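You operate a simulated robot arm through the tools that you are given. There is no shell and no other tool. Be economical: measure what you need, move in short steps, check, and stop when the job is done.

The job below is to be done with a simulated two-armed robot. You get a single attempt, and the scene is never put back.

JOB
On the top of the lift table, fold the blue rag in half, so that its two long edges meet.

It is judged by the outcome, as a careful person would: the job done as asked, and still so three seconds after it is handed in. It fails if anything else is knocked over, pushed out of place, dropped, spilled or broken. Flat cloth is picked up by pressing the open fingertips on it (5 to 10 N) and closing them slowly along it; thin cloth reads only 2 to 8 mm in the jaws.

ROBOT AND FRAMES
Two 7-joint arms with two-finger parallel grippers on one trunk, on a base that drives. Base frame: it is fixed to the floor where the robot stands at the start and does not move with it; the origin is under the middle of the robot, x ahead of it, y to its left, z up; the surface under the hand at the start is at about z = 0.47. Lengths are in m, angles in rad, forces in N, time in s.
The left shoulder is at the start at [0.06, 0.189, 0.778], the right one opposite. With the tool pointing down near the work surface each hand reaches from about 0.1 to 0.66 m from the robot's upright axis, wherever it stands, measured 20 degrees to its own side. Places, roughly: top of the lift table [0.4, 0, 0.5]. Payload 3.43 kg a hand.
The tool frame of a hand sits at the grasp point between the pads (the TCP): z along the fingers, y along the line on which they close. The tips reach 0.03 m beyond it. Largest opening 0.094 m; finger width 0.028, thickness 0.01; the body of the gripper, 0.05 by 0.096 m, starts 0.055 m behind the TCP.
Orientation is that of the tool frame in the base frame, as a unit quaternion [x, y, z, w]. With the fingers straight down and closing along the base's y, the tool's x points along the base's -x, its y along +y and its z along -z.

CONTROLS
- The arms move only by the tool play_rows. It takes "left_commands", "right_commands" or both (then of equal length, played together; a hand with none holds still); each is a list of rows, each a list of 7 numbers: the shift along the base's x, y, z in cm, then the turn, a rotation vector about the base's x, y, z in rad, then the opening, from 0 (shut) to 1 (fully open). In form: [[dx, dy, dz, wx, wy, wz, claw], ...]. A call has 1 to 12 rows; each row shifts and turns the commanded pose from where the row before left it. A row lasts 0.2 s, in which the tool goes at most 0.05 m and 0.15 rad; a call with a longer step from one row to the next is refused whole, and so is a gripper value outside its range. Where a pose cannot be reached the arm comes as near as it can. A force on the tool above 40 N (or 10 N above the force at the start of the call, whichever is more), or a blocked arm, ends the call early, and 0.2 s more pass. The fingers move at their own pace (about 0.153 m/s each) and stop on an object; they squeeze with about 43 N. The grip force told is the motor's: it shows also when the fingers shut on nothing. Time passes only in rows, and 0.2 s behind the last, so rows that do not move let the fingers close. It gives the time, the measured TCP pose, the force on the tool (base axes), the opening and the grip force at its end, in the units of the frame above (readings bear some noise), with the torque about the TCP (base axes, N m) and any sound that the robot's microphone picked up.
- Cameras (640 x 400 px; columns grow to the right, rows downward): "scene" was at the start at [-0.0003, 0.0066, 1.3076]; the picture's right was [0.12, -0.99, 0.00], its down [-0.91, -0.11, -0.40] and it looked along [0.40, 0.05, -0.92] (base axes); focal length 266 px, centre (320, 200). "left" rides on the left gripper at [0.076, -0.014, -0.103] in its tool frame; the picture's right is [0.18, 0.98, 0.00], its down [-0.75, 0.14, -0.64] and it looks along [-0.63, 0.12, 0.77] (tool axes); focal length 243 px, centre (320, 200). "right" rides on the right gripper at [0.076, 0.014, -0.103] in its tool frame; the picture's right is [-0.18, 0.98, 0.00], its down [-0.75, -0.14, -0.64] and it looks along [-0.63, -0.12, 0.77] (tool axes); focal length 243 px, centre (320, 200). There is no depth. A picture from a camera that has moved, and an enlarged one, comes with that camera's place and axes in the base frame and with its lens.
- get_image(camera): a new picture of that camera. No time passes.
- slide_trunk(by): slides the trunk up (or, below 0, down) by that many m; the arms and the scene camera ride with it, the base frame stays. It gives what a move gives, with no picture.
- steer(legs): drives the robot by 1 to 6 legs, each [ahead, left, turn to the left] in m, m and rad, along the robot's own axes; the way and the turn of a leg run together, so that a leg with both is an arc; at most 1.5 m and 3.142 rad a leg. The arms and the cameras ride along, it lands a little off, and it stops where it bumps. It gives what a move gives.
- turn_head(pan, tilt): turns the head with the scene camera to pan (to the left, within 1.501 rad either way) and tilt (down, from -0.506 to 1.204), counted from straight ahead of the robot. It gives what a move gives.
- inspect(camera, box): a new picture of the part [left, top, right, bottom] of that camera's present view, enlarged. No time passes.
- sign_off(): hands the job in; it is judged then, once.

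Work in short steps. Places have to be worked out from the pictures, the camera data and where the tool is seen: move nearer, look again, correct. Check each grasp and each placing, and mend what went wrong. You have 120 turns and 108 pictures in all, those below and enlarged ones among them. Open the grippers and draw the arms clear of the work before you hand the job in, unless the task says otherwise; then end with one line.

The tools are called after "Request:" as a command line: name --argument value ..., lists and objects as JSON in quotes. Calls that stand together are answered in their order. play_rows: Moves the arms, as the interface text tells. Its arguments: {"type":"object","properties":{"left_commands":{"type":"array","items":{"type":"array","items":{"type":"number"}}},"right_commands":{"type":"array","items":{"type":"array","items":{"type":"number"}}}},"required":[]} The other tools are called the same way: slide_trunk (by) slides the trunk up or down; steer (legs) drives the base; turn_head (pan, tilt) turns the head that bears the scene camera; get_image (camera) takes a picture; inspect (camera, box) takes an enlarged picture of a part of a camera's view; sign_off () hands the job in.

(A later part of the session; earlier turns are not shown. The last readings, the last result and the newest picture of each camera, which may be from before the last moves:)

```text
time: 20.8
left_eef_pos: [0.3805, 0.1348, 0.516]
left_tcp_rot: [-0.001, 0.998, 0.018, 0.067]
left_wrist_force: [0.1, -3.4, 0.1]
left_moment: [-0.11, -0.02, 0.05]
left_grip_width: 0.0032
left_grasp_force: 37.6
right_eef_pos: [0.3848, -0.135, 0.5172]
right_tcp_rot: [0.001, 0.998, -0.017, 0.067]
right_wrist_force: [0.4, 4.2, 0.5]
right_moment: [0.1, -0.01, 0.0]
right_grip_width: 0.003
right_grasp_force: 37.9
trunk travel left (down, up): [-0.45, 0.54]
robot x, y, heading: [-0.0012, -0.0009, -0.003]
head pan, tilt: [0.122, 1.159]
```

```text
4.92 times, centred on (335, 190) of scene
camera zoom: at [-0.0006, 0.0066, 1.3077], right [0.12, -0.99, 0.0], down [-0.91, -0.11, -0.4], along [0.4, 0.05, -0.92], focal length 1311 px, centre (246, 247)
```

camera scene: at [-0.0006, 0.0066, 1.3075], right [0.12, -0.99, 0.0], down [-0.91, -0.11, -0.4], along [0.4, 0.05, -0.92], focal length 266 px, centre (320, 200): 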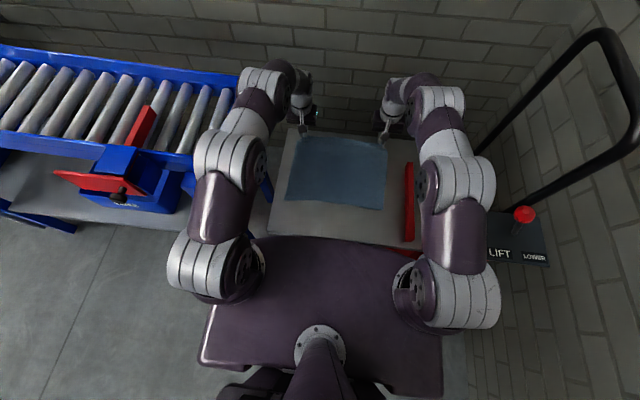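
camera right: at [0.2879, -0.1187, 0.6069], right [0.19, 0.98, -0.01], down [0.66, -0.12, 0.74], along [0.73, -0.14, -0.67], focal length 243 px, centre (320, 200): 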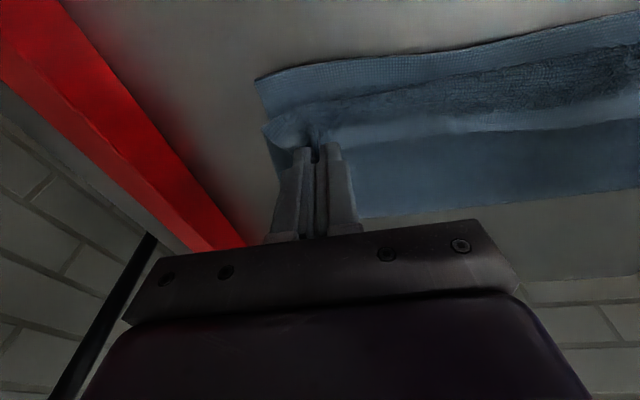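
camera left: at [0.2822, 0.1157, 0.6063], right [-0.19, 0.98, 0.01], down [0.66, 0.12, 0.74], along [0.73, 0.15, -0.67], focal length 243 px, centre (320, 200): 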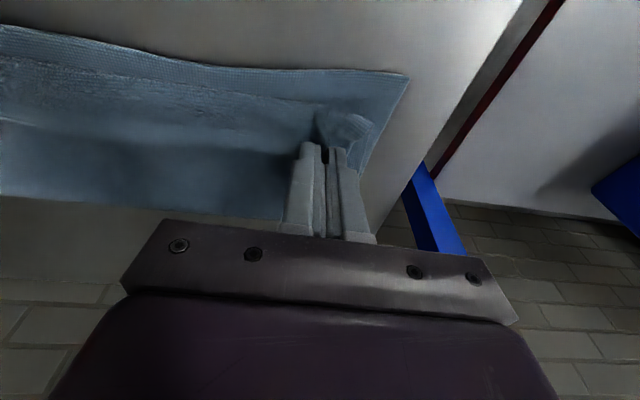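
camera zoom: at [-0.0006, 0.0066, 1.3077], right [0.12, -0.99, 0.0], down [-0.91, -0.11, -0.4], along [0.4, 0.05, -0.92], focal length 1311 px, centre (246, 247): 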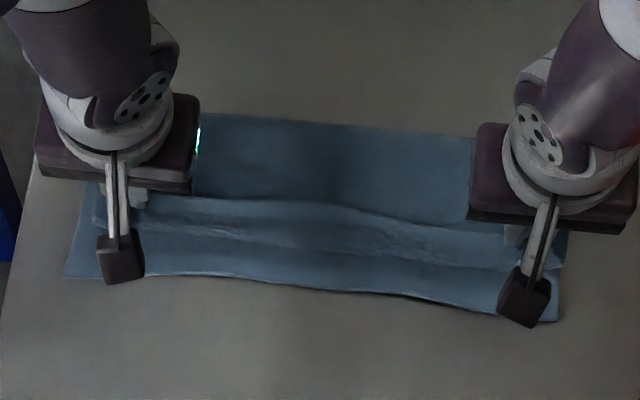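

The crease is now at x ≈ 0.463, which is correct. With the hands low I pull the edge back 2.5 cm to take up the lip.

Request:
play_rows --left_commands '[[-0.6, 0, 0.4, 0, 0, 0, 0], [-0.7, 0, 0, 0, 0, 0, 0], [-0.7, 0, 0, 0, 0, 0, 0], [-0.6, 0, -0.4, 0, 0, 0, 0]]' --right_commands '[[-0.6, 0, 0.4, 0, 0, 0, 0], [-0.7, 0, 0, 0, 0, 0, 0], [-0.7, 0, 0, 0, 0, 0, 0], [-0.6, 0, -0.4, 0, 0, 0, 0]]'

Request:
inspect --camera "scene" --box '[270, 150, 400, 231]'

Request:
get_image --camera "left"

```text
time: 21.8
left_eef_pos: [0.3553, 0.1333, 0.5162]
left_tcp_rot: [-0.001, 0.998, 0.017, 0.066]
left_wrist_force: [-0.7, -4.8, 0.6]
left_moment: [-0.16, 0.0, 0.06]
left_grip_width: 0.003
left_grasp_force: 37.4
right_eef_pos: [0.359, -0.1361, 0.5169]
right_tcp_rot: [0.0, 0.998, -0.016, 0.068]
right_wrist_force: [-0.6, 4.3, 1.0]
right_moment: [0.11, -0.07, -0.03]
right_grip_width: 0.003
right_grasp_force: 37.6
trunk travel left (down, up): [-0.45, 0.54]
robot x, y, heading: [-0.0009, 0.0032, -0.003]
head pan, tilt: [0.122, 1.159]
```

```text
4.92 times, centred on (335, 190) of scene
camera zoom: at [-0.0005, 0.0066, 1.3076], right [0.12, -0.99, 0.0], down [-0.91, -0.11, -0.4], along [0.4, 0.05, -0.92], focal length 1311 px, centre (246, 247)
```

zoom: 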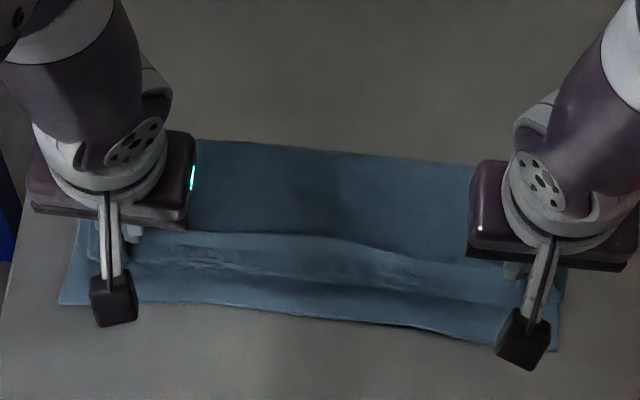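

```text
72 pictures are left
camera left: at [0.2656, 0.1152, 0.6067], right [-0.19, 0.98, 0.01], down [0.66, 0.12, 0.74], along [0.73, 0.14, -0.67], focal length 243 px, centre (320, 200)
```

left: 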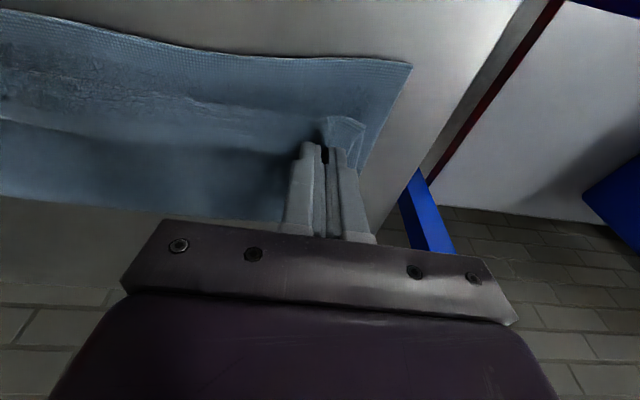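

The whole rag slid along instead, so pulling does not help further. I release here and see how the lip relaxes.

Request:
play_rows --left_commands '[[0, 0, -0.5, 0, 0, 0, 0], [0, 0, 0, 0, 0, 0, 0.1], [0, 0, 0, 0, 0, 0, 0.3], [0, 0, 0, 0, 0, 0, 0.3], [0, 0, 2, 0, 0, 0, 0.3], [0, 0, 3, 0, 0, 0, 0.3], [0, 1, 3, 0, 0, 0, 0.3], [0, 4, 2, 0, 0, 0, 0.3]]' --right_commands '[[0, 0, -0.5, 0, 0, 0, 0], [0, 0, 0, 0, 0, 0, 0.1], [0, 0, 0, 0, 0, 0, 0.3], [0, 0, 0, 0, 0, 0, 0.3], [0, 0, 2, 0, 0, 0, 0.3], [0, 0, 3, 0, 0, 0, 0.3], [0, -1, 3, 0, 0, 0, 0.3], [0, -4, 2, 0, 0, 0, 0.3]]'

Request:
inspect --camera "scene" --box '[270, 150, 400, 231]'

Request:
get_image --camera "left"

Request:
get_image --camera "right"

```text
time: 23.6
left_eef_pos: [0.3529, 0.1863, 0.6108]
left_tcp_rot: [0.0, 0.998, 0.018, 0.066]
left_wrist_force: [-0.6, 0.1, 0.0]
left_moment: [-0.05, 0.03, 0.02]
left_grip_width: 0.0282
left_grasp_force: 0.1
right_eef_pos: [0.3608, -0.186, 0.6133]
right_tcp_rot: [0.0, 0.998, -0.016, 0.067]
right_wrist_force: [0.3, -0.8, -0.2]
right_moment: [0.05, 0.0, -0.01]
right_grip_width: 0.0285
right_grasp_force: 0.1
trunk travel left (down, up): [-0.45, 0.54]
robot x, y, heading: [-0.0001, -0.0019, 0.002]
head pan, tilt: [0.122, 1.159]
```

```text
4.92 times, centred on (335, 190) of scene
camera zoom: at [-0.0003, 0.0066, 1.3075], right [0.12, -0.99, 0.0], down [-0.91, -0.11, -0.4], along [0.4, 0.05, -0.92], focal length 1311 px, centre (246, 247)
```

zoom: 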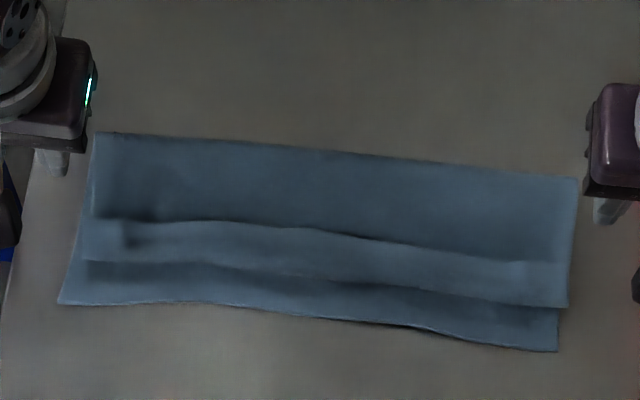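

```text
70 pictures are left
camera left: at [0.2637, 0.1673, 0.7013], right [-0.19, 0.98, 0.01], down [0.66, 0.12, 0.74], along [0.73, 0.14, -0.67], focal length 243 px, centre (320, 200)
```

left: 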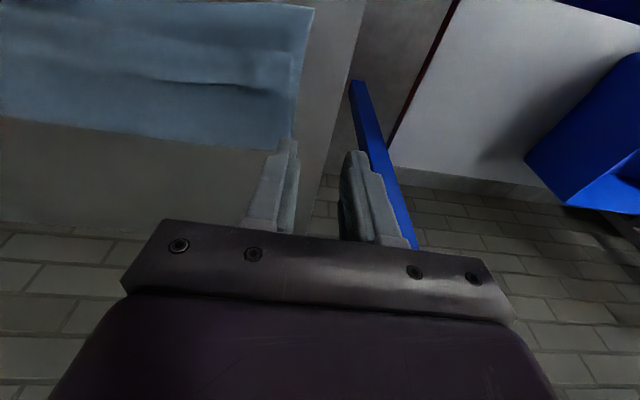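

```text
69 pictures are left
camera right: at [0.2713, -0.1672, 0.7037], right [0.19, 0.98, -0.01], down [0.66, -0.12, 0.74], along [0.73, -0.14, -0.67], focal length 243 px, centre (320, 200)
```

right: 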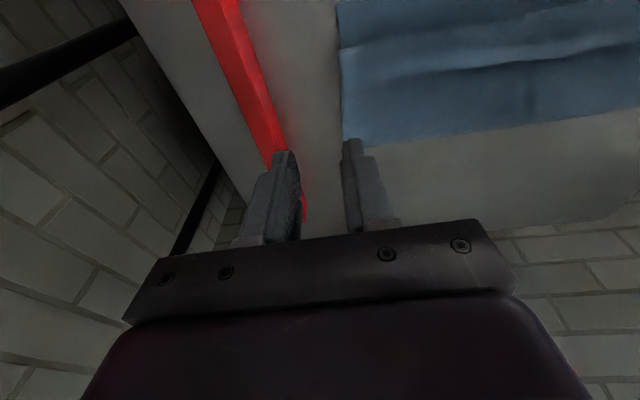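

The result is clear: crease at x ≈ 0.443, near edge at 0.316, and the top layer has a 3 cm lip folded back (bend at 0.346, free edge at 0.37–0.378). Flipping that lip back towards me would put its edge at 0.313, on the near edge. I go down to pinch only the lip's free edge.

Request:
play_rows --left_commands '[[0.6, -1.7, -2, 0, 0, 0, 0.22], [0.6, -1.7, -2, 0, 0, 0, 0.22], [0.7, -1.7, -2, 0, 0, 0, 0.22], [0, 0, -1.6, 0, 0, 0, 0.22]]' --right_commands '[[0.5, 1.7, -2, 0, 0, 0, 0.22], [0.5, 1.7, -2, 0, 0, 0, 0.22], [0.5, 1.7, -2, 0, 0, 0, 0.22], [0, 0, -1.8, 0, 0, 0, 0.22]]'

Request:
get_image --camera "left"

Request:
get_image --camera "right"

```text
time: 24.6
left_eef_pos: [0.3712, 0.1349, 0.5361]
left_tcp_rot: [-0.001, 0.998, 0.017, 0.067]
left_wrist_force: [0.5, 1.1, 0.7]
left_moment: [-0.01, -0.02, 0.02]
left_grip_width: 0.0207
left_grasp_force: 0.1
right_eef_pos: [0.3749, -0.1343, 0.534]
right_tcp_rot: [0.001, 0.998, -0.016, 0.067]
right_wrist_force: [-0.1, -0.2, 0.1]
right_moment: [0.0, -0.02, 0.02]
right_grip_width: 0.0205
right_grasp_force: 0.1
trunk travel left (down, up): [-0.45, 0.54]
robot x, y, heading: [0.0001, -0.0013, 0.001]
head pan, tilt: [0.122, 1.159]
```

```text
68 pictures are left
camera left: at [0.2822, 0.1146, 0.6254], right [-0.19, 0.98, 0.01], down [0.66, 0.12, 0.74], along [0.73, 0.15, -0.67], focal length 243 px, centre (320, 200)
```

left: 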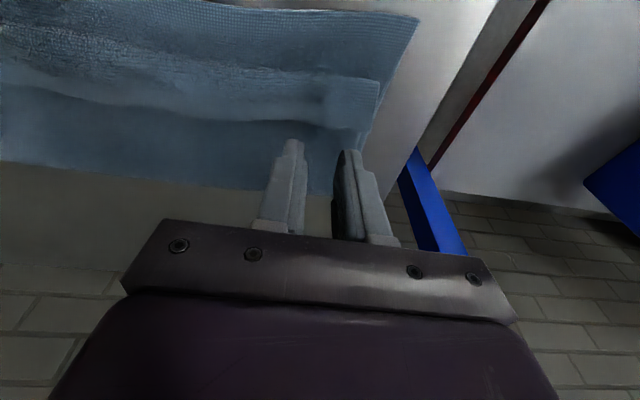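

```text
67 pictures are left
camera right: at [0.2854, -0.1164, 0.6241], right [0.19, 0.98, -0.01], down [0.66, -0.12, 0.74], along [0.73, -0.14, -0.67], focal length 243 px, centre (320, 200)
```

right: 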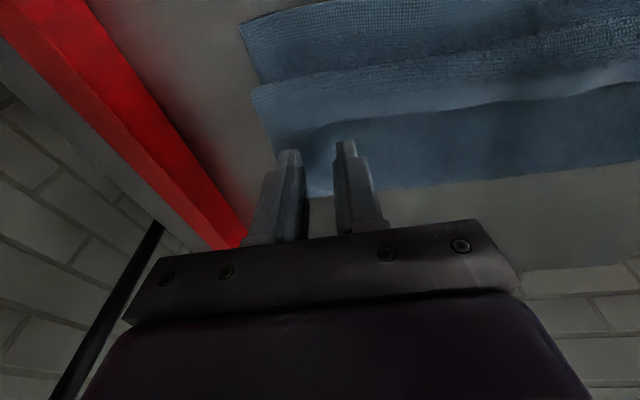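

The lip's edge is at x ≈ 0.368 under both hands. I shift slightly back and lower to contact.

Request:
play_rows --left_commands '[[-0.3, 0, -1, 0, 0, 0, 0.22], [0, 0, -0.9, 0, 0, 0, 0.22], [0, 0, -0.5, 0, 0, 0, 0.22], [0, 0, 0, 0, 0, 0, 0.22]]' --right_commands '[[-0.6, 0, -1, 0, 0, 0, 0.22], [0, 0, -0.8, 0, 0, 0, 0.22], [0, 0, -0.4, 0, 0, 0, 0.22], [0, 0, 0, 0, 0, 0, 0.22]]'

Request:
get_image --camera "left"

Request:
get_image --camera "right"

```text
time: 25.6
left_eef_pos: [0.3711, 0.1332, 0.5131]
left_tcp_rot: [-0.001, 0.998, 0.017, 0.066]
left_wrist_force: [-0.9, 0.3, 1.3]
left_moment: [-0.01, 0.01, 0.04]
left_grip_width: 0.0204
left_grasp_force: 0.1
right_eef_pos: [0.3679, -0.1344, 0.513]
right_tcp_rot: [0.001, 0.998, -0.017, 0.068]
right_wrist_force: [1.2, 0.5, 1.6]
right_moment: [0.02, 0.0, 0.0]
right_grip_width: 0.0207
right_grasp_force: 0.0
trunk travel left (down, up): [-0.45, 0.54]
robot x, y, heading: [0.0012, 0.0042, 0.003]
head pan, tilt: [0.122, 1.159]
```

```text
66 pictures are left
camera left: at [0.2808, 0.1141, 0.6024], right [-0.19, 0.98, 0.01], down [0.66, 0.12, 0.74], along [0.73, 0.15, -0.67], focal length 243 px, centre (320, 200)
```

left: 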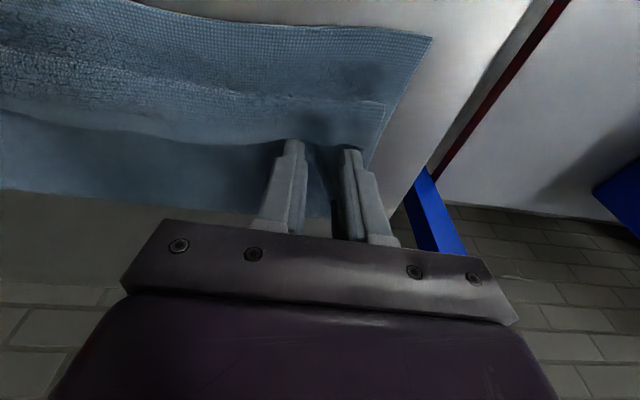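

```text
65 pictures are left
camera right: at [0.279, -0.1165, 0.6033], right [0.19, 0.98, -0.01], down [0.66, -0.12, 0.74], along [0.73, -0.14, -0.67], focal length 243 px, centre (320, 200)
```

right: 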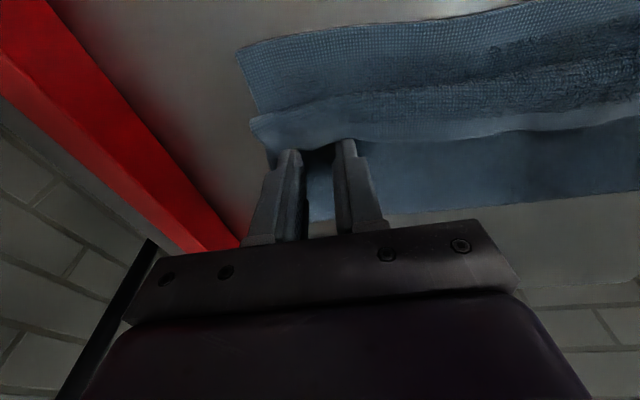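

Light contact, with the lip's edge just inside the tips. I press slightly more and close slowly.

Request:
play_rows --left_commands '[[0, 0, -0.25, 0, 0, 0, 0.22], [0, 0, 0, 0, 0, 0, 0.18], [0, 0, 0, 0, 0, 0, 0.14], [0, 0, 0, 0, 0, 0, 0.1], [0, 0, 0, 0, 0, 0, 0.06], [0, 0, 0, 0, 0, 0, 0.02], [0, 0, 0, 0, 0, 0, 0], [0, 0, 0, 0, 0, 0, 0]]' --right_commands '[[0, 0, -0.25, 0, 0, 0, 0.22], [0, 0, 0, 0, 0, 0, 0.18], [0, 0, 0, 0, 0, 0, 0.14], [0, 0, 0, 0, 0, 0, 0.1], [0, 0, 0, 0, 0, 0, 0.06], [0, 0, 0, 0, 0, 0, 0.02], [0, 0, 0, 0, 0, 0, 0], [0, 0, 0, 0, 0, 0, 0]]'

Request:
get_image --camera "left"

Request:
get_image --camera "right"

```text
time: 27.4
left_eef_pos: [0.3713, 0.1338, 0.5099]
left_tcp_rot: [-0.001, 0.998, 0.017, 0.066]
left_wrist_force: [-0.2, -2.7, 4.8]
left_moment: [-0.05, 0.04, 0.04]
left_grip_width: 0.0026
left_grasp_force: 37.3
right_eef_pos: [0.368, -0.1355, 0.5088]
right_tcp_rot: [0.001, 0.998, -0.016, 0.067]
right_wrist_force: [0.2, 2.1, 4.7]
right_moment: [0.05, 0.02, 0.02]
right_grip_width: 0.0028
right_grasp_force: 37.5
trunk travel left (down, up): [-0.45, 0.54]
robot x, y, heading: [-0.0012, -0.0013, 0.001]
head pan, tilt: [0.122, 1.159]
```

```text
64 pictures are left
camera left: at [0.2812, 0.1144, 0.5997], right [-0.19, 0.98, 0.01], down [0.66, 0.12, 0.74], along [0.73, 0.15, -0.67], focal length 243 px, centre (320, 200)
```

left: 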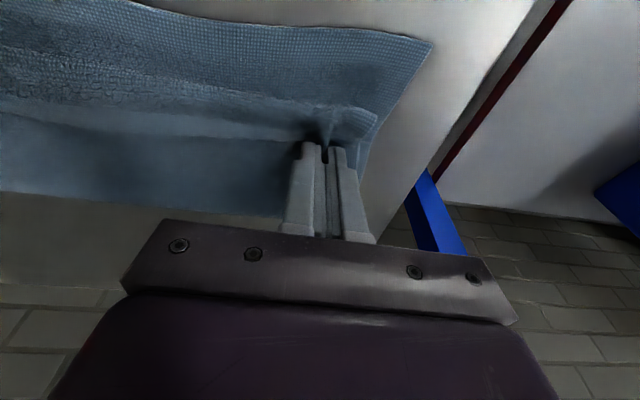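

```text
63 pictures are left
camera right: at [0.2786, -0.1162, 0.6008], right [0.19, 0.98, -0.01], down [0.66, -0.12, 0.74], along [0.73, -0.14, -0.67], focal length 243 px, centre (320, 200)
```

right: 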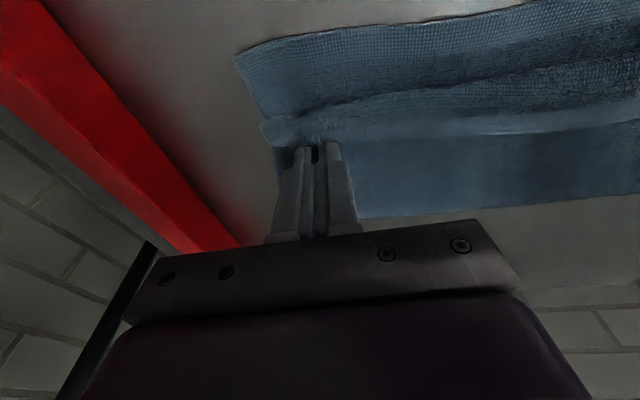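

Both hold a thin pinch. I lift straight up 4 cm and check what comes along.

Request:
play_rows --left_commands '[[0, 0, 1.3, 0, 0, 0, 0], [0, 0, 1.3, 0, 0, 0, 0], [-0.3, 0, 1.2, 0, 0, 0, 0]]' --right_commands '[[0, 0, 1.3, 0, 0, 0, 0], [0, 0, 1.3, 0, 0, 0, 0], [-0.3, 0, 1.2, 0, 0, 0, 0]]'

Request:
get_image --camera "left"

Request:
get_image --camera "right"

Request:
inspect --camera "scene" --box '[270, 150, 400, 231]'

```text
time: 28.2
left_eef_pos: [0.3688, 0.134, 0.5493]
left_tcp_rot: [-0.001, 0.998, 0.018, 0.066]
left_wrist_force: [-0.6, -1.5, 1.1]
left_moment: [-0.05, 0.03, 0.02]
left_grip_width: 0.0025
left_grasp_force: 37.5
right_eef_pos: [0.3643, -0.1349, 0.547]
right_tcp_rot: [0.001, 0.998, -0.017, 0.067]
right_wrist_force: [-0.3, 1.8, 0.0]
right_moment: [0.03, 0.02, -0.02]
right_grip_width: 0.0027
right_grasp_force: 37.6
trunk travel left (down, up): [-0.45, 0.54]
robot x, y, heading: [0.0025, 0.0038, 0.001]
head pan, tilt: [0.122, 1.159]
```

```text
62 pictures are left
camera left: at [0.2787, 0.1151, 0.6388], right [-0.19, 0.98, 0.01], down [0.66, 0.12, 0.74], along [0.73, 0.15, -0.67], focal length 243 px, centre (320, 200)
```

left: 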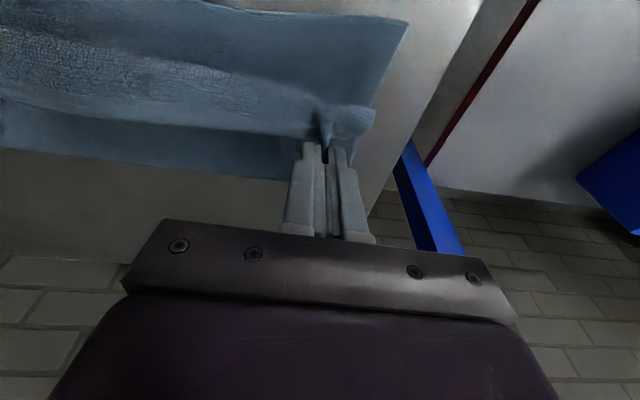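

```text
61 pictures are left
camera right: at [0.2756, -0.1168, 0.6381], right [0.19, 0.98, -0.01], down [0.66, -0.12, 0.74], along [0.73, -0.14, -0.67], focal length 243 px, centre (320, 200)
```

right: 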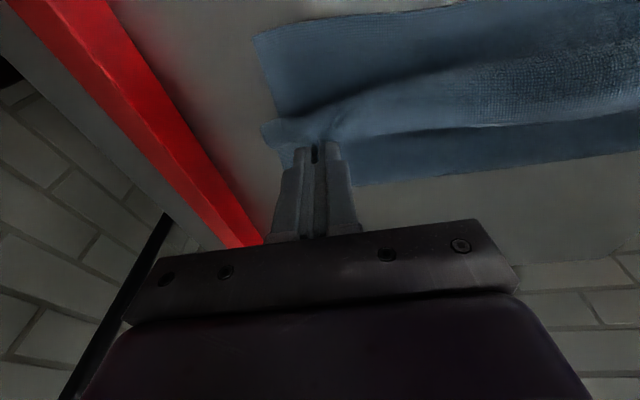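

```text
4.92 times, centred on (335, 190) of scene
camera zoom: at [-0.0008, 0.0066, 1.3076], right [0.12, -0.99, 0.0], down [-0.91, -0.11, -0.4], along [0.4, 0.05, -0.92], focal length 1311 px, centre (246, 247)
```

zoom: 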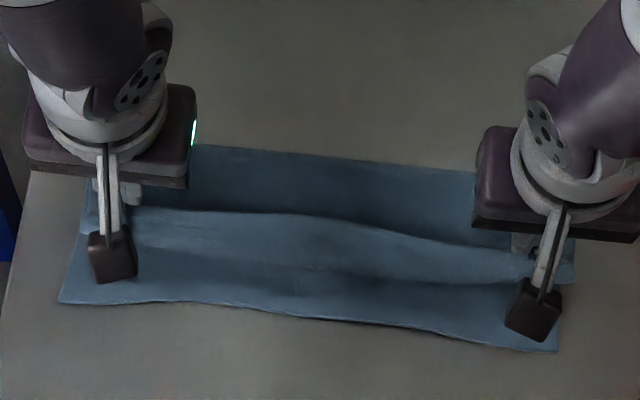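

Only the top layer's edge came up. I carry it back over the near edge at height, then lower to about 1.5 cm above and look.

Request:
play_rows --left_commands '[[-1.2, 0, 0.4, 0, 0, 0, 0], [-1.2, 0, -0.2, 0, 0, 0, 0], [-1.0, 0, -0.8, 0, 0, 0, 0], [-0.8, 0, -1.2, 0, 0, 0, 0]]' --right_commands '[[-1.0, 0, 0.4, 0, 0, 0, 0], [-1.0, 0, -0.2, 0, 0, 0, 0], [-0.8, 0, -0.7, 0, 0, 0, 0], [-0.6, 0, -1.1, 0, 0, 0, 0]]'

Request:
get_image --camera "left"

Request:
get_image --camera "right"

Request:
inspect --camera "scene" --box '[270, 150, 400, 231]'

```text
time: 29.2
left_eef_pos: [0.3266, 0.1339, 0.5292]
left_tcp_rot: [-0.001, 0.998, 0.017, 0.066]
left_wrist_force: [0.3, -2.1, 0.1]
left_moment: [-0.11, 0.0, 0.06]
left_grip_width: 0.0024
left_grasp_force: 37.1
right_eef_pos: [0.3299, -0.1356, 0.5325]
right_tcp_rot: [0.0, 0.998, -0.016, 0.067]
right_wrist_force: [-0.3, 2.5, -0.4]
right_moment: [0.07, -0.03, -0.03]
right_grip_width: 0.0028
right_grasp_force: 37.0
trunk travel left (down, up): [-0.45, 0.54]
robot x, y, heading: [0.0004, -0.0006, -0.002]
head pan, tilt: [0.122, 1.159]
```

```text
59 pictures are left
camera left: at [0.2371, 0.1153, 0.6193], right [-0.19, 0.98, 0.01], down [0.66, 0.12, 0.74], along [0.73, 0.14, -0.67], focal length 243 px, centre (320, 200)
```

left: 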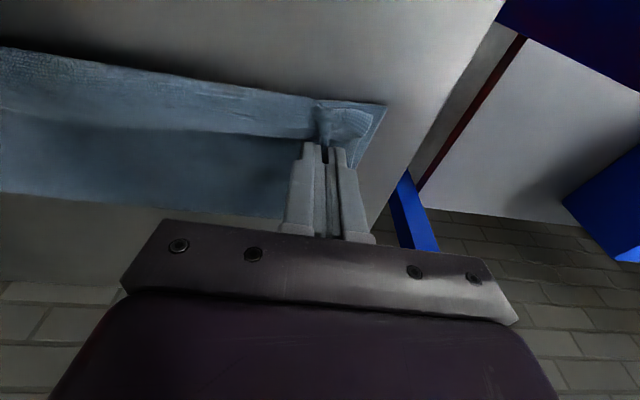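

```text
58 pictures are left
camera right: at [0.2413, -0.117, 0.6231], right [0.19, 0.98, -0.01], down [0.66, -0.12, 0.74], along [0.73, -0.14, -0.67], focal length 243 px, centre (320, 200)
```

right: 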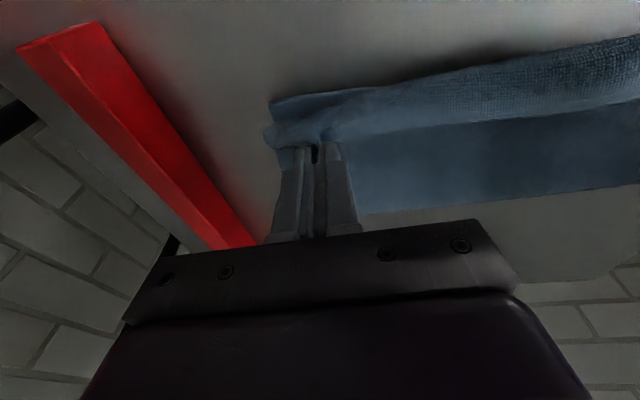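

```text
4.92 times, centred on (335, 190) of scene
camera zoom: at [-0.0001, 0.0066, 1.3076], right [0.12, -0.99, 0.0], down [-0.91, -0.11, -0.4], along [0.4, 0.05, -0.92], focal length 1311 px, centre (246, 247)
```

zoom: 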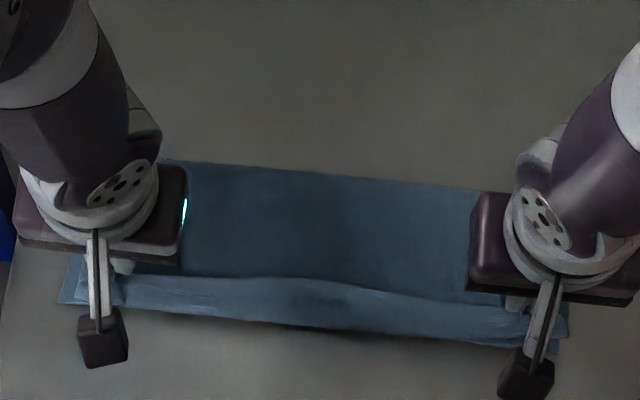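

The stiff cloth keeps the lip curled as long as it is clamped. A better way is to turn it like a page: reopen, bring the flap past vertical, and let go there so it falls flat by itself. I reopen first and check the near edge.

Request:
play_rows --left_commands '[[2, 0, 3, 0, 0, 0, 0], [3.2, 0, 2.8, 0, 0, 0, 0], [3.8, 0, 1, 0, 0, 0, 0], [4, 0, 0.2, 0, 0, 0, 0], [3.8, 0, -0.6, 0, 0, 0, 0], [0, 0, 0, 0, 0, 0, 0]]' --right_commands '[[2, 0, 3, 0, 0, 0, 0], [3.2, 0, 2.6, 0, 0, 0, 0], [3.8, 0, 1, 0, 0, 0, 0], [4, 0, 0.1, 0, 0, 0, 0], [4.0, 0, -0.6, 0, 0, 0, 0], [0, 0, 0, 0, 0, 0, 0]]'

Request:
inspect --camera "scene" --box '[250, 130, 410, 230]'

```text
time: 30.6
left_eef_pos: [0.4942, 0.1333, 0.5946]
left_tcp_rot: [-0.002, 0.998, 0.017, 0.066]
left_wrist_force: [0.5, -1.7, -0.2]
left_moment: [-0.03, -0.02, 0.05]
left_grip_width: 0.0025
left_grasp_force: 36.6
right_eef_pos: [0.5023, -0.1343, 0.5941]
right_tcp_rot: [0.001, 0.998, -0.017, 0.067]
right_wrist_force: [-0.6, 1.9, 0.3]
right_moment: [0.07, 0.0, 0.01]
right_grip_width: 0.0027
right_grasp_force: 37.3
trunk travel left (down, up): [-0.45, 0.54]
robot x, y, heading: [0.0055, 0.0006, 0.001]
head pan, tilt: [0.122, 1.159]
```

```text
4.00 times, centred on (330, 180) of scene
camera zoom: at [-0.001, 0.0066, 1.3077], right [0.12, -0.99, 0.0], down [-0.91, -0.11, -0.4], along [0.4, 0.05, -0.92], focal length 1065 px, centre (280, 280)
```

zoom: 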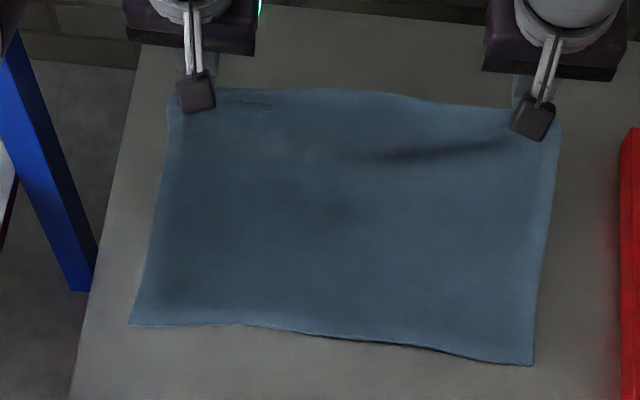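

The near edge is unmoved at x ≈ 0.31. Now I swing the flap past vertical and let it drop.

Request:
play_rows --left_commands '[[-1.5, 0, 1.2, 0, 0, 0, 0], [-2.5, 0, 0.2, 0, 0, 0, 0], [-2.8, 0, -1.1, 0, 0, 0, 0], [-2.5, 0, -1.8, 0, 0, 0, 0], [-1.6, 0, -1.4, 0, 0, 0, 0], [0, 0, 0, 0, 0, 0, 0.4], [0, 0, 0, 0, 0, 0, 0.4], [0, 0, 3, 0, 0, 0, 0.4], [0, 2, 3, 0, 0, 0, 0.4], [0, 4, 2, 0, 0, 0, 0.4]]' --right_commands '[[-1.5, 0, 1.2, 0, 0, 0, 0], [-2.5, 0, 0.2, 0, 0, 0, 0], [-2.8, 0, -1.1, 0, 0, 0, 0], [-2.5, 0, -1.8, 0, 0, 0, 0], [-1.6, 0, -1.4, 0, 0, 0, 0], [0, 0, 0, 0, 0, 0, 0.4], [0, 0, 0, 0, 0, 0, 0.4], [0, 0, 3, 0, 0, 0, 0.4], [0, -2, 3, 0, 0, 0, 0.4], [0, -4, 2, 0, 0, 0, 0.4]]'

Request:
inspect --camera "scene" --box '[270, 150, 400, 231]'

```text
time: 32.8
left_eef_pos: [0.3847, 0.192, 0.6443]
left_tcp_rot: [-0.001, 0.998, 0.018, 0.066]
left_wrist_force: [0.1, 0.6, -0.6]
left_moment: [0.02, -0.03, -0.04]
left_grip_width: 0.0379
left_grasp_force: 0.1
right_eef_pos: [0.3934, -0.1939, 0.6448]
right_tcp_rot: [0.001, 0.998, -0.016, 0.067]
right_wrist_force: [-0.6, -0.3, 0.2]
right_moment: [0.02, 0.03, 0.03]
right_grip_width: 0.0376
right_grasp_force: 0.0
trunk travel left (down, up): [-0.45, 0.54]
robot x, y, heading: [-0.0026, 0.0009, -0.001]
head pan, tilt: [0.122, 1.159]
```

```text
4.92 times, centred on (335, 190) of scene
camera zoom: at [-0.0006, 0.0066, 1.3076], right [0.12, -0.99, 0.0], down [-0.91, -0.11, -0.4], along [0.4, 0.05, -0.92], focal length 1311 px, centre (246, 247)
```

zoom: 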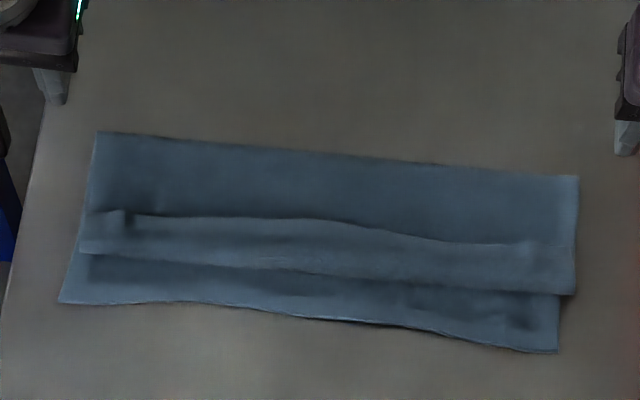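

The soft lip still flops back. It is a clear 3.5 cm strip on top, with its free edge at x ≈ 0.38, the bend at 0.346 and the crease at 0.443. I will hold the crease down with one hand and use the other hand's fingertips to drag the lip's edge towards me, unrolling it. The right hand anchors in the middle and the left drags.

Request:
play_rows --left_commands '[[-0.5, -2.3, -1.5, 0, 0.14, 0, 0.35], [-0.5, -2.3, -1.5, 0, 0.14, 0, 0.35], [-0.5, -2.3, -2.5, 0, 0, 0, 0.35], [-0.5, -2.3, -2.5, 0, 0, 0, 0.35], [0, 0, -2, 0, 0, 0, 0.35]]' --right_commands '[[0.6, 4.3, -1.2, 0, 0.13, 0, 0.6], [0.6, 4.3, -1.2, 0, 0, 0, 0.6], [0.6, 4.3, -2.5, 0, 0, 0, 0.6], [0.7, 4.4, -2.8, 0, 0, 0, 0.6], [0, 0, -2.5, 0, 0, 0, 0.6]]'

Request:
get_image --camera "left"

Request:
get_image --camera "right"

```text
refused: row 4 steps farther than a row can; nothing moved
```

```text
54 pictures are left
camera left: at [0.2953, 0.1739, 0.7337], right [-0.19, 0.98, 0.01], down [0.66, 0.12, 0.74], along [0.73, 0.14, -0.67], focal length 243 px, centre (320, 200)
```

left: 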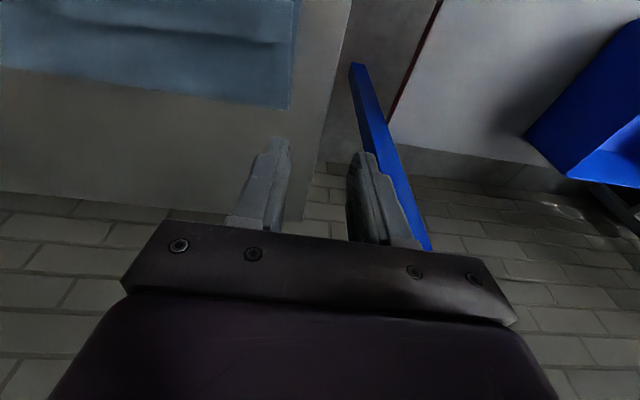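

```text
53 pictures are left
camera right: at [0.3026, -0.1764, 0.7347], right [0.19, 0.98, -0.01], down [0.66, -0.12, 0.74], along [0.73, -0.14, -0.67], focal length 243 px, centre (320, 200)
```

right: 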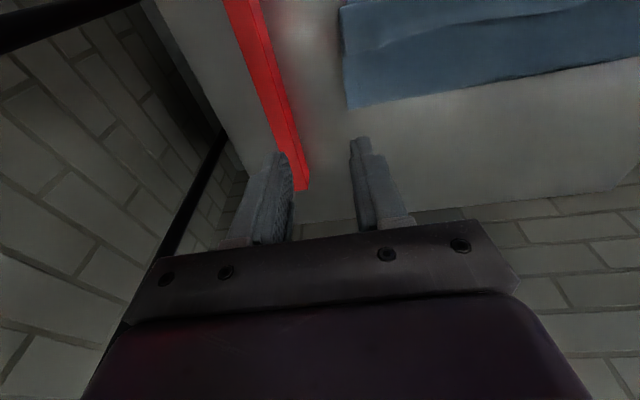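

One row was too long, so I split it into more rows.

Request:
play_rows --left_commands '[[-0.5, -2.3, -1, 0, 0.14, 0, 0.35], [-0.5, -2.3, -1, 0, 0.14, 0, 0.35], [-0.5, -2.3, -2, 0, 0, 0, 0.35], [-0.5, -2.3, -2, 0, 0, 0, 0.35], [0, 0, -2, 0, 0, 0, 0.35], [0, 0, -2, 0, 0, 0, 0.35]]' --right_commands '[[0.6, 4.2, -1, 0, 0.13, 0, 0.6], [0.6, 4.2, -1, 0, 0, 0, 0.6], [0.6, 4.2, -1.5, 0, 0, 0, 0.6], [0.6, 4.2, -1.5, 0, 0, 0, 0.6], [0, 0.6, -2.5, 0, 0, 0, 0.6], [0, 0, -2.5, 0, 0, 0, 0.6]]'

Request:
get_image --camera "left"

Request:
get_image --camera "right"

```text
time: 34.2
left_eef_pos: [0.3665, 0.1013, 0.5445]
left_tcp_rot: [0.002, 0.997, 0.018, -0.073]
left_wrist_force: [-0.3, -0.4, 0.7]
left_moment: [0.03, 0.0, -0.02]
left_grip_width: 0.0328
left_grasp_force: 0.1
right_eef_pos: [0.4159, -0.0208, 0.5437]
right_tcp_rot: [0.0, 1.0, -0.017, 0.002]
right_wrist_force: [0.6, -0.1, -0.6]
right_moment: [0.0, 0.02, 0.01]
right_grip_width: 0.0564
right_grasp_force: 0.1
trunk travel left (down, up): [-0.45, 0.54]
robot x, y, heading: [-0.006, 0.0029, 0.0]
head pan, tilt: [0.122, 1.159]
```

```text
52 pictures are left
camera left: at [0.3053, 0.0824, 0.6553], right [-0.18, 0.98, 0.06], down [0.84, 0.12, 0.53], along [0.51, 0.15, -0.85], focal length 243 px, centre (320, 200)
```

left: 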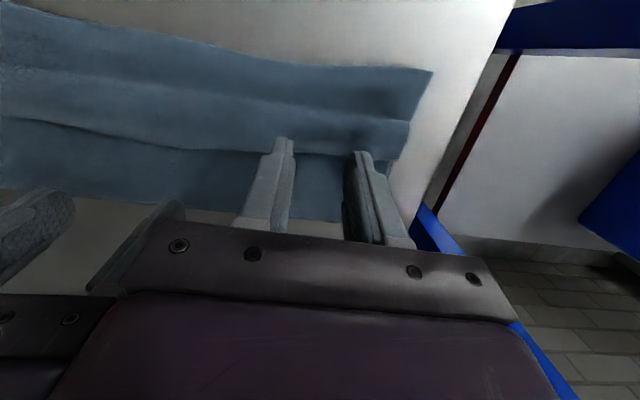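

```text
51 pictures are left
camera right: at [0.3391, -0.002, 0.645], right [0.18, 0.98, -0.03], down [0.75, -0.12, 0.65], along [0.63, -0.14, -0.76], focal length 243 px, centre (320, 200)
```

right: 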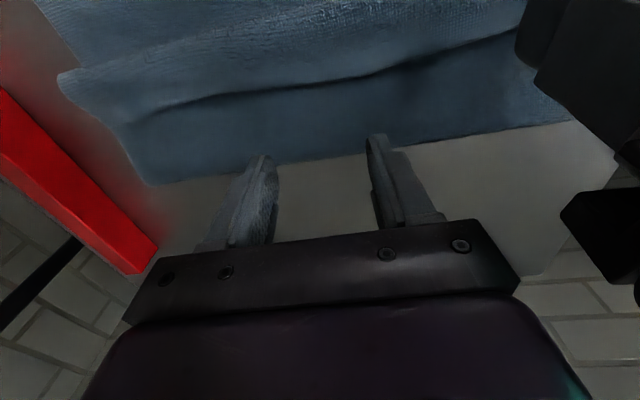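

Views agree: the anchor spot is on the dark part between 0.383 and 0.434, and the lip's edge is at about 0.37 under the left hand. I lower the anchor firmly and bring the left tips to light contact.

Request:
play_rows --left_commands '[[-0.8, 0, -1, 0, 0, 0, 0.35], [0, 0, -0.8, 0, 0, 0, 0.35], [0, 0, -0.5, 0, 0, 0, 0.35], [0, 0, -0.3, 0, 0, 0, 0.35]]' --right_commands '[[0, 0, -2, 0, 0, 0, 0.6], [0, 0, -1.4, 0, 0, 0, 0.6], [0, 0, -0.4, 0, 0, 0, 0.6], [0, 0, -0.3, 0, 0, 0, 0.6]]'

```text
time: 35.2
left_eef_pos: [0.3556, 0.1019, 0.5213]
left_tcp_rot: [0.002, 0.997, 0.017, -0.072]
left_wrist_force: [0.2, -0.3, 0.2]
left_moment: [0.0, 0.01, 0.0]
left_grip_width: 0.0329
left_grasp_force: 0.1
right_eef_pos: [0.4146, -0.0188, 0.5057]
right_tcp_rot: [0.0, 1.0, -0.015, 0.004]
right_wrist_force: [-5.3, -0.3, 31.3]
right_moment: [0.82, 0.15, 0.12]
right_grip_width: 0.0563
right_grasp_force: 0.1
trunk travel left (down, up): [-0.45, 0.54]
robot x, y, heading: [-0.0003, 0.0026, 0.001]
head pan, tilt: [0.122, 1.159]
```

The anchor presses 31 N, so I ease it a bit. I lower the left hand to contact.

Request:
play_rows --left_commands '[[0, 0, -0.4, 0, 0, 0, 0.35], [0, 0, -0.3, 0, 0, 0, 0.35], [0, 0, -0.2, 0, 0, 0, 0.35], [0, 0, -0.1, 0, 0, 0, 0.35]]' --right_commands '[[0, 0, 0.15, 0, 0, 0, 0.6], [0, 0, 0, 0, 0, 0, 0.6], [0, 0, 0, 0, 0, 0, 0.6], [0, 0, 0, 0, 0, 0, 0.6]]'

Request:
get_image --camera "left"

```text
time: 36.2
left_eef_pos: [0.3554, 0.1018, 0.5094]
left_tcp_rot: [0.001, 0.997, 0.017, -0.073]
left_wrist_force: [-1.4, 0.8, 9.4]
left_moment: [-0.01, 0.04, 0.02]
left_grip_width: 0.0324
left_grasp_force: 0.0
right_eef_pos: [0.416, -0.0206, 0.5061]
right_tcp_rot: [0.0, 1.0, -0.016, 0.003]
right_wrist_force: [0.0, 4.1, 21.3]
right_moment: [0.62, -0.01, 0.0]
right_grip_width: 0.0566
right_grasp_force: 0.3
trunk travel left (down, up): [-0.45, 0.54]
robot x, y, heading: [0.0005, -0.0018, -0.001]
head pan, tilt: [0.122, 1.159]
```

```text
50 pictures are left
camera left: at [0.2951, 0.0831, 0.6203], right [-0.18, 0.98, 0.06], down [0.84, 0.12, 0.53], along [0.51, 0.15, -0.85], focal length 243 px, centre (320, 200)
```

left: 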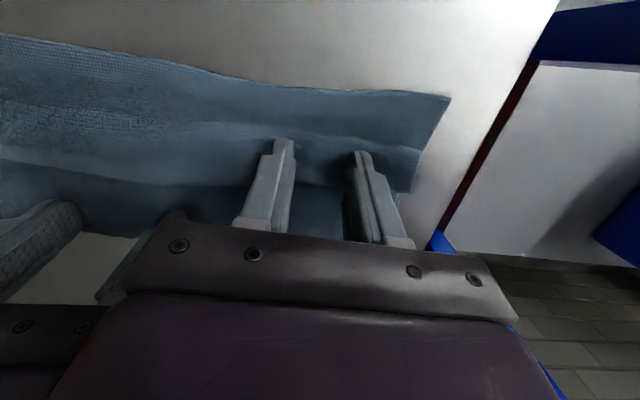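

The left tips press on the lip near its edge with 9 N. I drag towards me 2.5 cm slowly.

Request:
play_rows --left_commands '[[-0.5, 0, 0, 0, 0, 0, 0.35], [-0.5, 0, 0, 0, 0, 0, 0.35], [-0.5, 0, 0, 0, 0, 0, 0.35], [-0.5, 0, 0, 0, 0, 0, 0.35], [-0.5, 0, 0, 0, 0, 0, 0.35]]'

Request:
get_image --camera "left"

Request:
inspect --camera "scene" --box '[270, 150, 400, 231]'

```text
time: 37.4
left_eef_pos: [0.3307, 0.102, 0.5094]
left_tcp_rot: [0.001, 0.997, 0.017, -0.072]
left_wrist_force: [5.0, -2.8, 9.0]
left_moment: [-0.13, -0.23, 0.06]
left_grip_width: 0.0322
left_grasp_force: 0.1
right_eef_pos: [0.415, -0.02, 0.5055]
right_tcp_rot: [0.0, 1.0, -0.017, 0.003]
right_wrist_force: [-0.2, 5.9, 23.8]
right_moment: [0.79, 0.02, 0.05]
right_grip_width: 0.0567
right_grasp_force: 0.7
trunk travel left (down, up): [-0.45, 0.54]
robot x, y, heading: [0.0023, -0.0012, 0.0]
head pan, tilt: [0.122, 1.159]
```

```text
49 pictures are left
camera left: at [0.2704, 0.0828, 0.6201], right [-0.18, 0.98, 0.06], down [0.84, 0.12, 0.53], along [0.51, 0.15, -0.85], focal length 243 px, centre (320, 200)
```

left: 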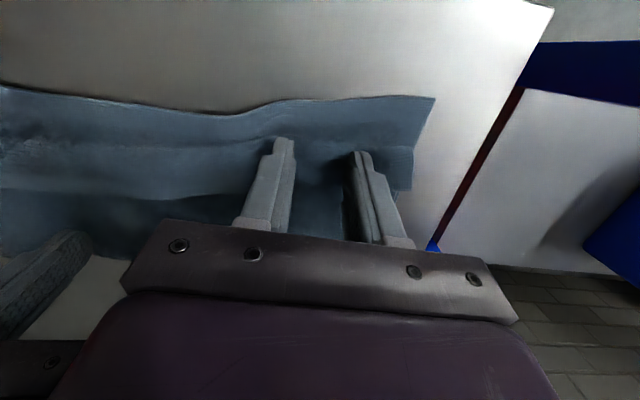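

```text
4.92 times, centred on (335, 190) of scene
camera zoom: at [-0.0026, 0.0066, 1.3077], right [0.12, -0.99, 0.0], down [-0.91, -0.11, -0.4], along [0.4, 0.05, -0.92], focal length 1311 px, centre (246, 247)
```

zoom: 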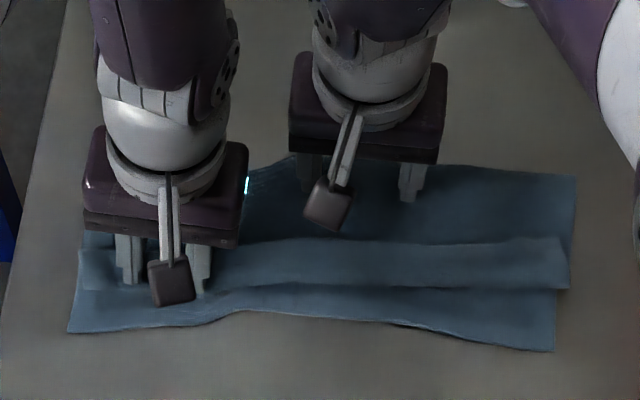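

Pressing dragged the lower layers too, so that does not work. The underlying problem is that the pinched edge always faces the wrong way for this fold. A cleaner plan is to grip the other long edge (the near one, still flat), lift the whole rag so it hangs open, lay its free edge down, move the hands forward to lay the first half, and bring the held edge back on top. Then the cloth leaves the jaws in the right direction. First I raise and spread the hands.

Request:
play_rows --left_commands '[[0, 0, 3, 0, 0, 0, 0.35], [0, 1, 3, 0, -0.14, 0, 0.35], [0, 2, 3, 0, 0, 0, 0.35], [0, 4, 0, 0, 0, 0, 0.35]]' --right_commands '[[0, 0, 3, 0, 0, 0, 0.35], [-1, -3.5, 3, 0, 0, 0, 0.35], [-3, -3.5, 1.5, 0, 0, 0, 0.35], [-3, -3.8, 0, 0, 0, 0, 0.35]]'

Request:
inspect --camera "scene" --box '[270, 150, 400, 231]'

```text
time: 38.4
left_eef_pos: [0.3326, 0.1715, 0.5984]
left_tcp_rot: [0.0, 1.0, 0.017, -0.003]
left_wrist_force: [0.2, -0.2, -0.5]
left_moment: [-0.01, -0.01, 0.0]
left_grip_width: 0.0328
left_grasp_force: 0.1
right_eef_pos: [0.3463, -0.1256, 0.5795]
right_tcp_rot: [0.0, 1.0, -0.016, 0.002]
right_wrist_force: [-0.2, -0.1, 0.2]
right_moment: [0.01, 0.02, -0.02]
right_grip_width: 0.033
right_grasp_force: 0.1
trunk travel left (down, up): [-0.45, 0.54]
robot x, y, heading: [-0.001, 0.0011, -0.001]
head pan, tilt: [0.122, 1.159]
```

```text
4.92 times, centred on (335, 190) of scene
camera zoom: at [-0.0006, 0.0068, 1.3076], right [0.12, -0.99, 0.0], down [-0.91, -0.11, -0.4], along [0.4, 0.05, -0.92], focal length 1311 px, centre (246, 247)
```

zoom: 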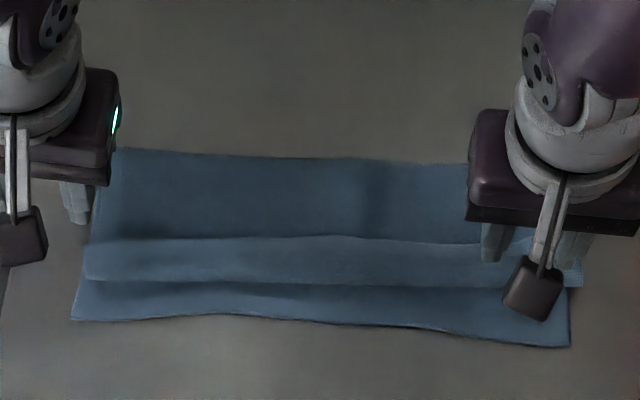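

The near edge is clear: about x 0.299 at y 0.137, and 0.315 at y -0.145. I move both hands above it with 1 cm overlap.

Request:
play_rows --left_commands '[[-1.2, -1.2, -1.5, 0, 0, 0, 0.3], [-1.2, -1.2, -1.5, 0, 0, 0, 0.3], [-1.2, -1.1, -1.8, 0, 0, 0, 0.3], [0, 0, -1.8, 0, 0, 0, 0.3]]' --right_commands '[[-1.2, -0.7, -1, 0, 0, 0, 0.3], [-1.2, -0.6, -1, 0, 0, 0, 0.3], [-1, -0.6, -1.5, 0, 0, 0, 0.3], [0, 0, -1.3, 0, 0, 0, 0.3]]'

Request:
get_image --camera "left"

Request:
get_image --camera "right"

```text
time: 39.4
left_eef_pos: [0.2963, 0.1371, 0.5312]
left_tcp_rot: [0.0, 1.0, 0.017, -0.004]
left_wrist_force: [0.4, -0.5, -0.5]
left_moment: [-0.01, 0.02, 0.02]
left_grip_width: 0.0283
left_grasp_force: 0.0
right_eef_pos: [0.3138, -0.1478, 0.5304]
right_tcp_rot: [0.0, 1.0, -0.017, 0.001]
right_wrist_force: [0.5, -0.2, -0.8]
right_moment: [0.03, -0.05, -0.01]
right_grip_width: 0.0283
right_grasp_force: 0.1
trunk travel left (down, up): [-0.45, 0.54]
robot x, y, heading: [-0.0008, 0.0004, -0.0]
head pan, tilt: [0.122, 1.159]
```

```text
46 pictures are left
camera left: at [0.2199, 0.1174, 0.6335], right [-0.18, 0.98, 0.04], down [0.76, 0.12, 0.64], along [0.63, 0.15, -0.77], focal length 243 px, centre (320, 200)
```

left: 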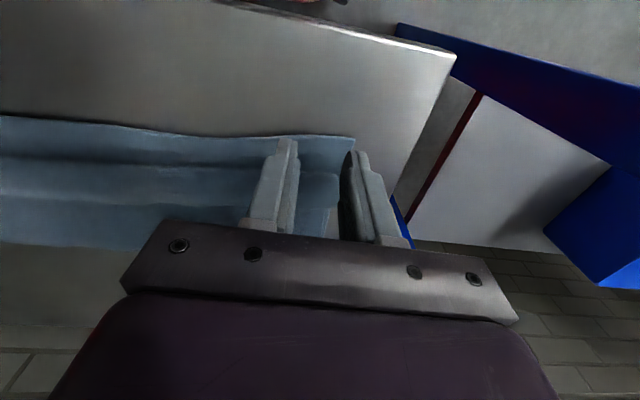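

```text
45 pictures are left
camera right: at [0.2359, -0.1293, 0.6326], right [0.18, 0.98, -0.03], down [0.75, -0.12, 0.65], along [0.63, -0.14, -0.76], focal length 243 px, centre (320, 200)
```

right: 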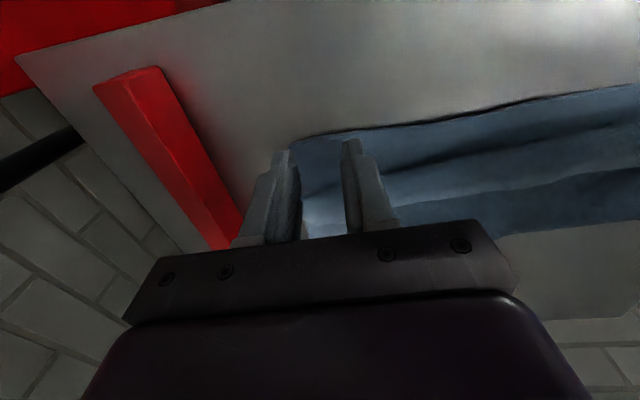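

The edge is slightly nearer than estimated (0.2935 left, 0.3075 right). I correct back by 0.7 and 1.0 cm and lower to just above contact.

Request:
play_rows --left_commands '[[-0.7, 0, -0.8, 0, 0, 0, 0.3], [0, 0, -0.9, 0, 0, 0, 0.3], [0, 0, -0.8, 0, 0, 0, 0.3], [0, 0, -0.3, 0, 0, 0, 0.3], [0, 0, 0, 0, 0, 0, 0.3]]' --right_commands '[[-1.0, 0.5, -0.8, 0, 0, 0, 0.3], [0, 0, -0.9, 0, 0, 0, 0.3], [0, 0, -0.7, 0, 0, 0, 0.3], [0, 0, -0.3, 0, 0, 0, 0.3], [0, 0, 0, 0, 0, 0, 0.3]]'

Request:
get_image --camera "left"

Request:
get_image --camera "right"

```text
time: 40.6
left_eef_pos: [0.2888, 0.136, 0.504]
left_tcp_rot: [-0.001, 1.0, 0.017, -0.004]
left_wrist_force: [0.2, -0.4, 2.7]
left_moment: [0.0, -0.06, 0.03]
left_grip_width: 0.0281
left_grasp_force: 0.1
right_eef_pos: [0.3039, -0.1438, 0.5042]
right_tcp_rot: [-0.001, 1.0, -0.017, 0.001]
right_wrist_force: [-0.6, -0.7, 1.6]
right_moment: [-0.02, -0.03, -0.01]
right_grip_width: 0.0279
right_grasp_force: 0.1
trunk travel left (down, up): [-0.45, 0.54]
robot x, y, heading: [0.0005, -0.0043, 0.004]
head pan, tilt: [0.122, 1.159]
```

```text
44 pictures are left
camera left: at [0.213, 0.1178, 0.6053], right [-0.18, 0.98, 0.04], down [0.76, 0.12, 0.64], along [0.63, 0.15, -0.77], focal length 243 px, centre (320, 200)
```

left: 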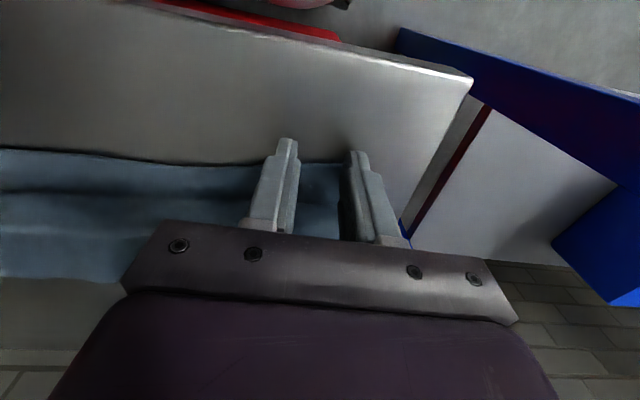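

```text
43 pictures are left
camera right: at [0.2256, -0.1242, 0.6059], right [0.18, 0.98, -0.03], down [0.75, -0.12, 0.65], along [0.63, -0.14, -0.76], focal length 243 px, centre (320, 200)
```

right: 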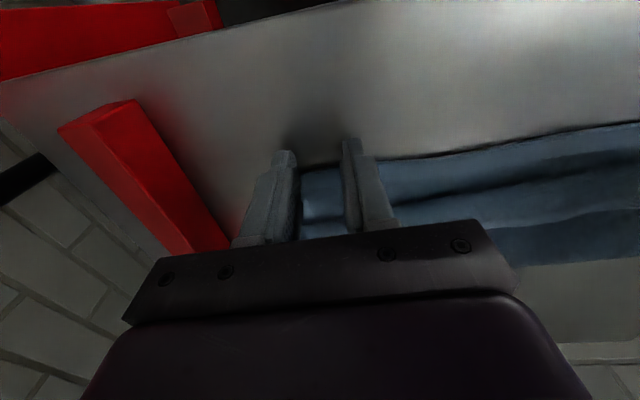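

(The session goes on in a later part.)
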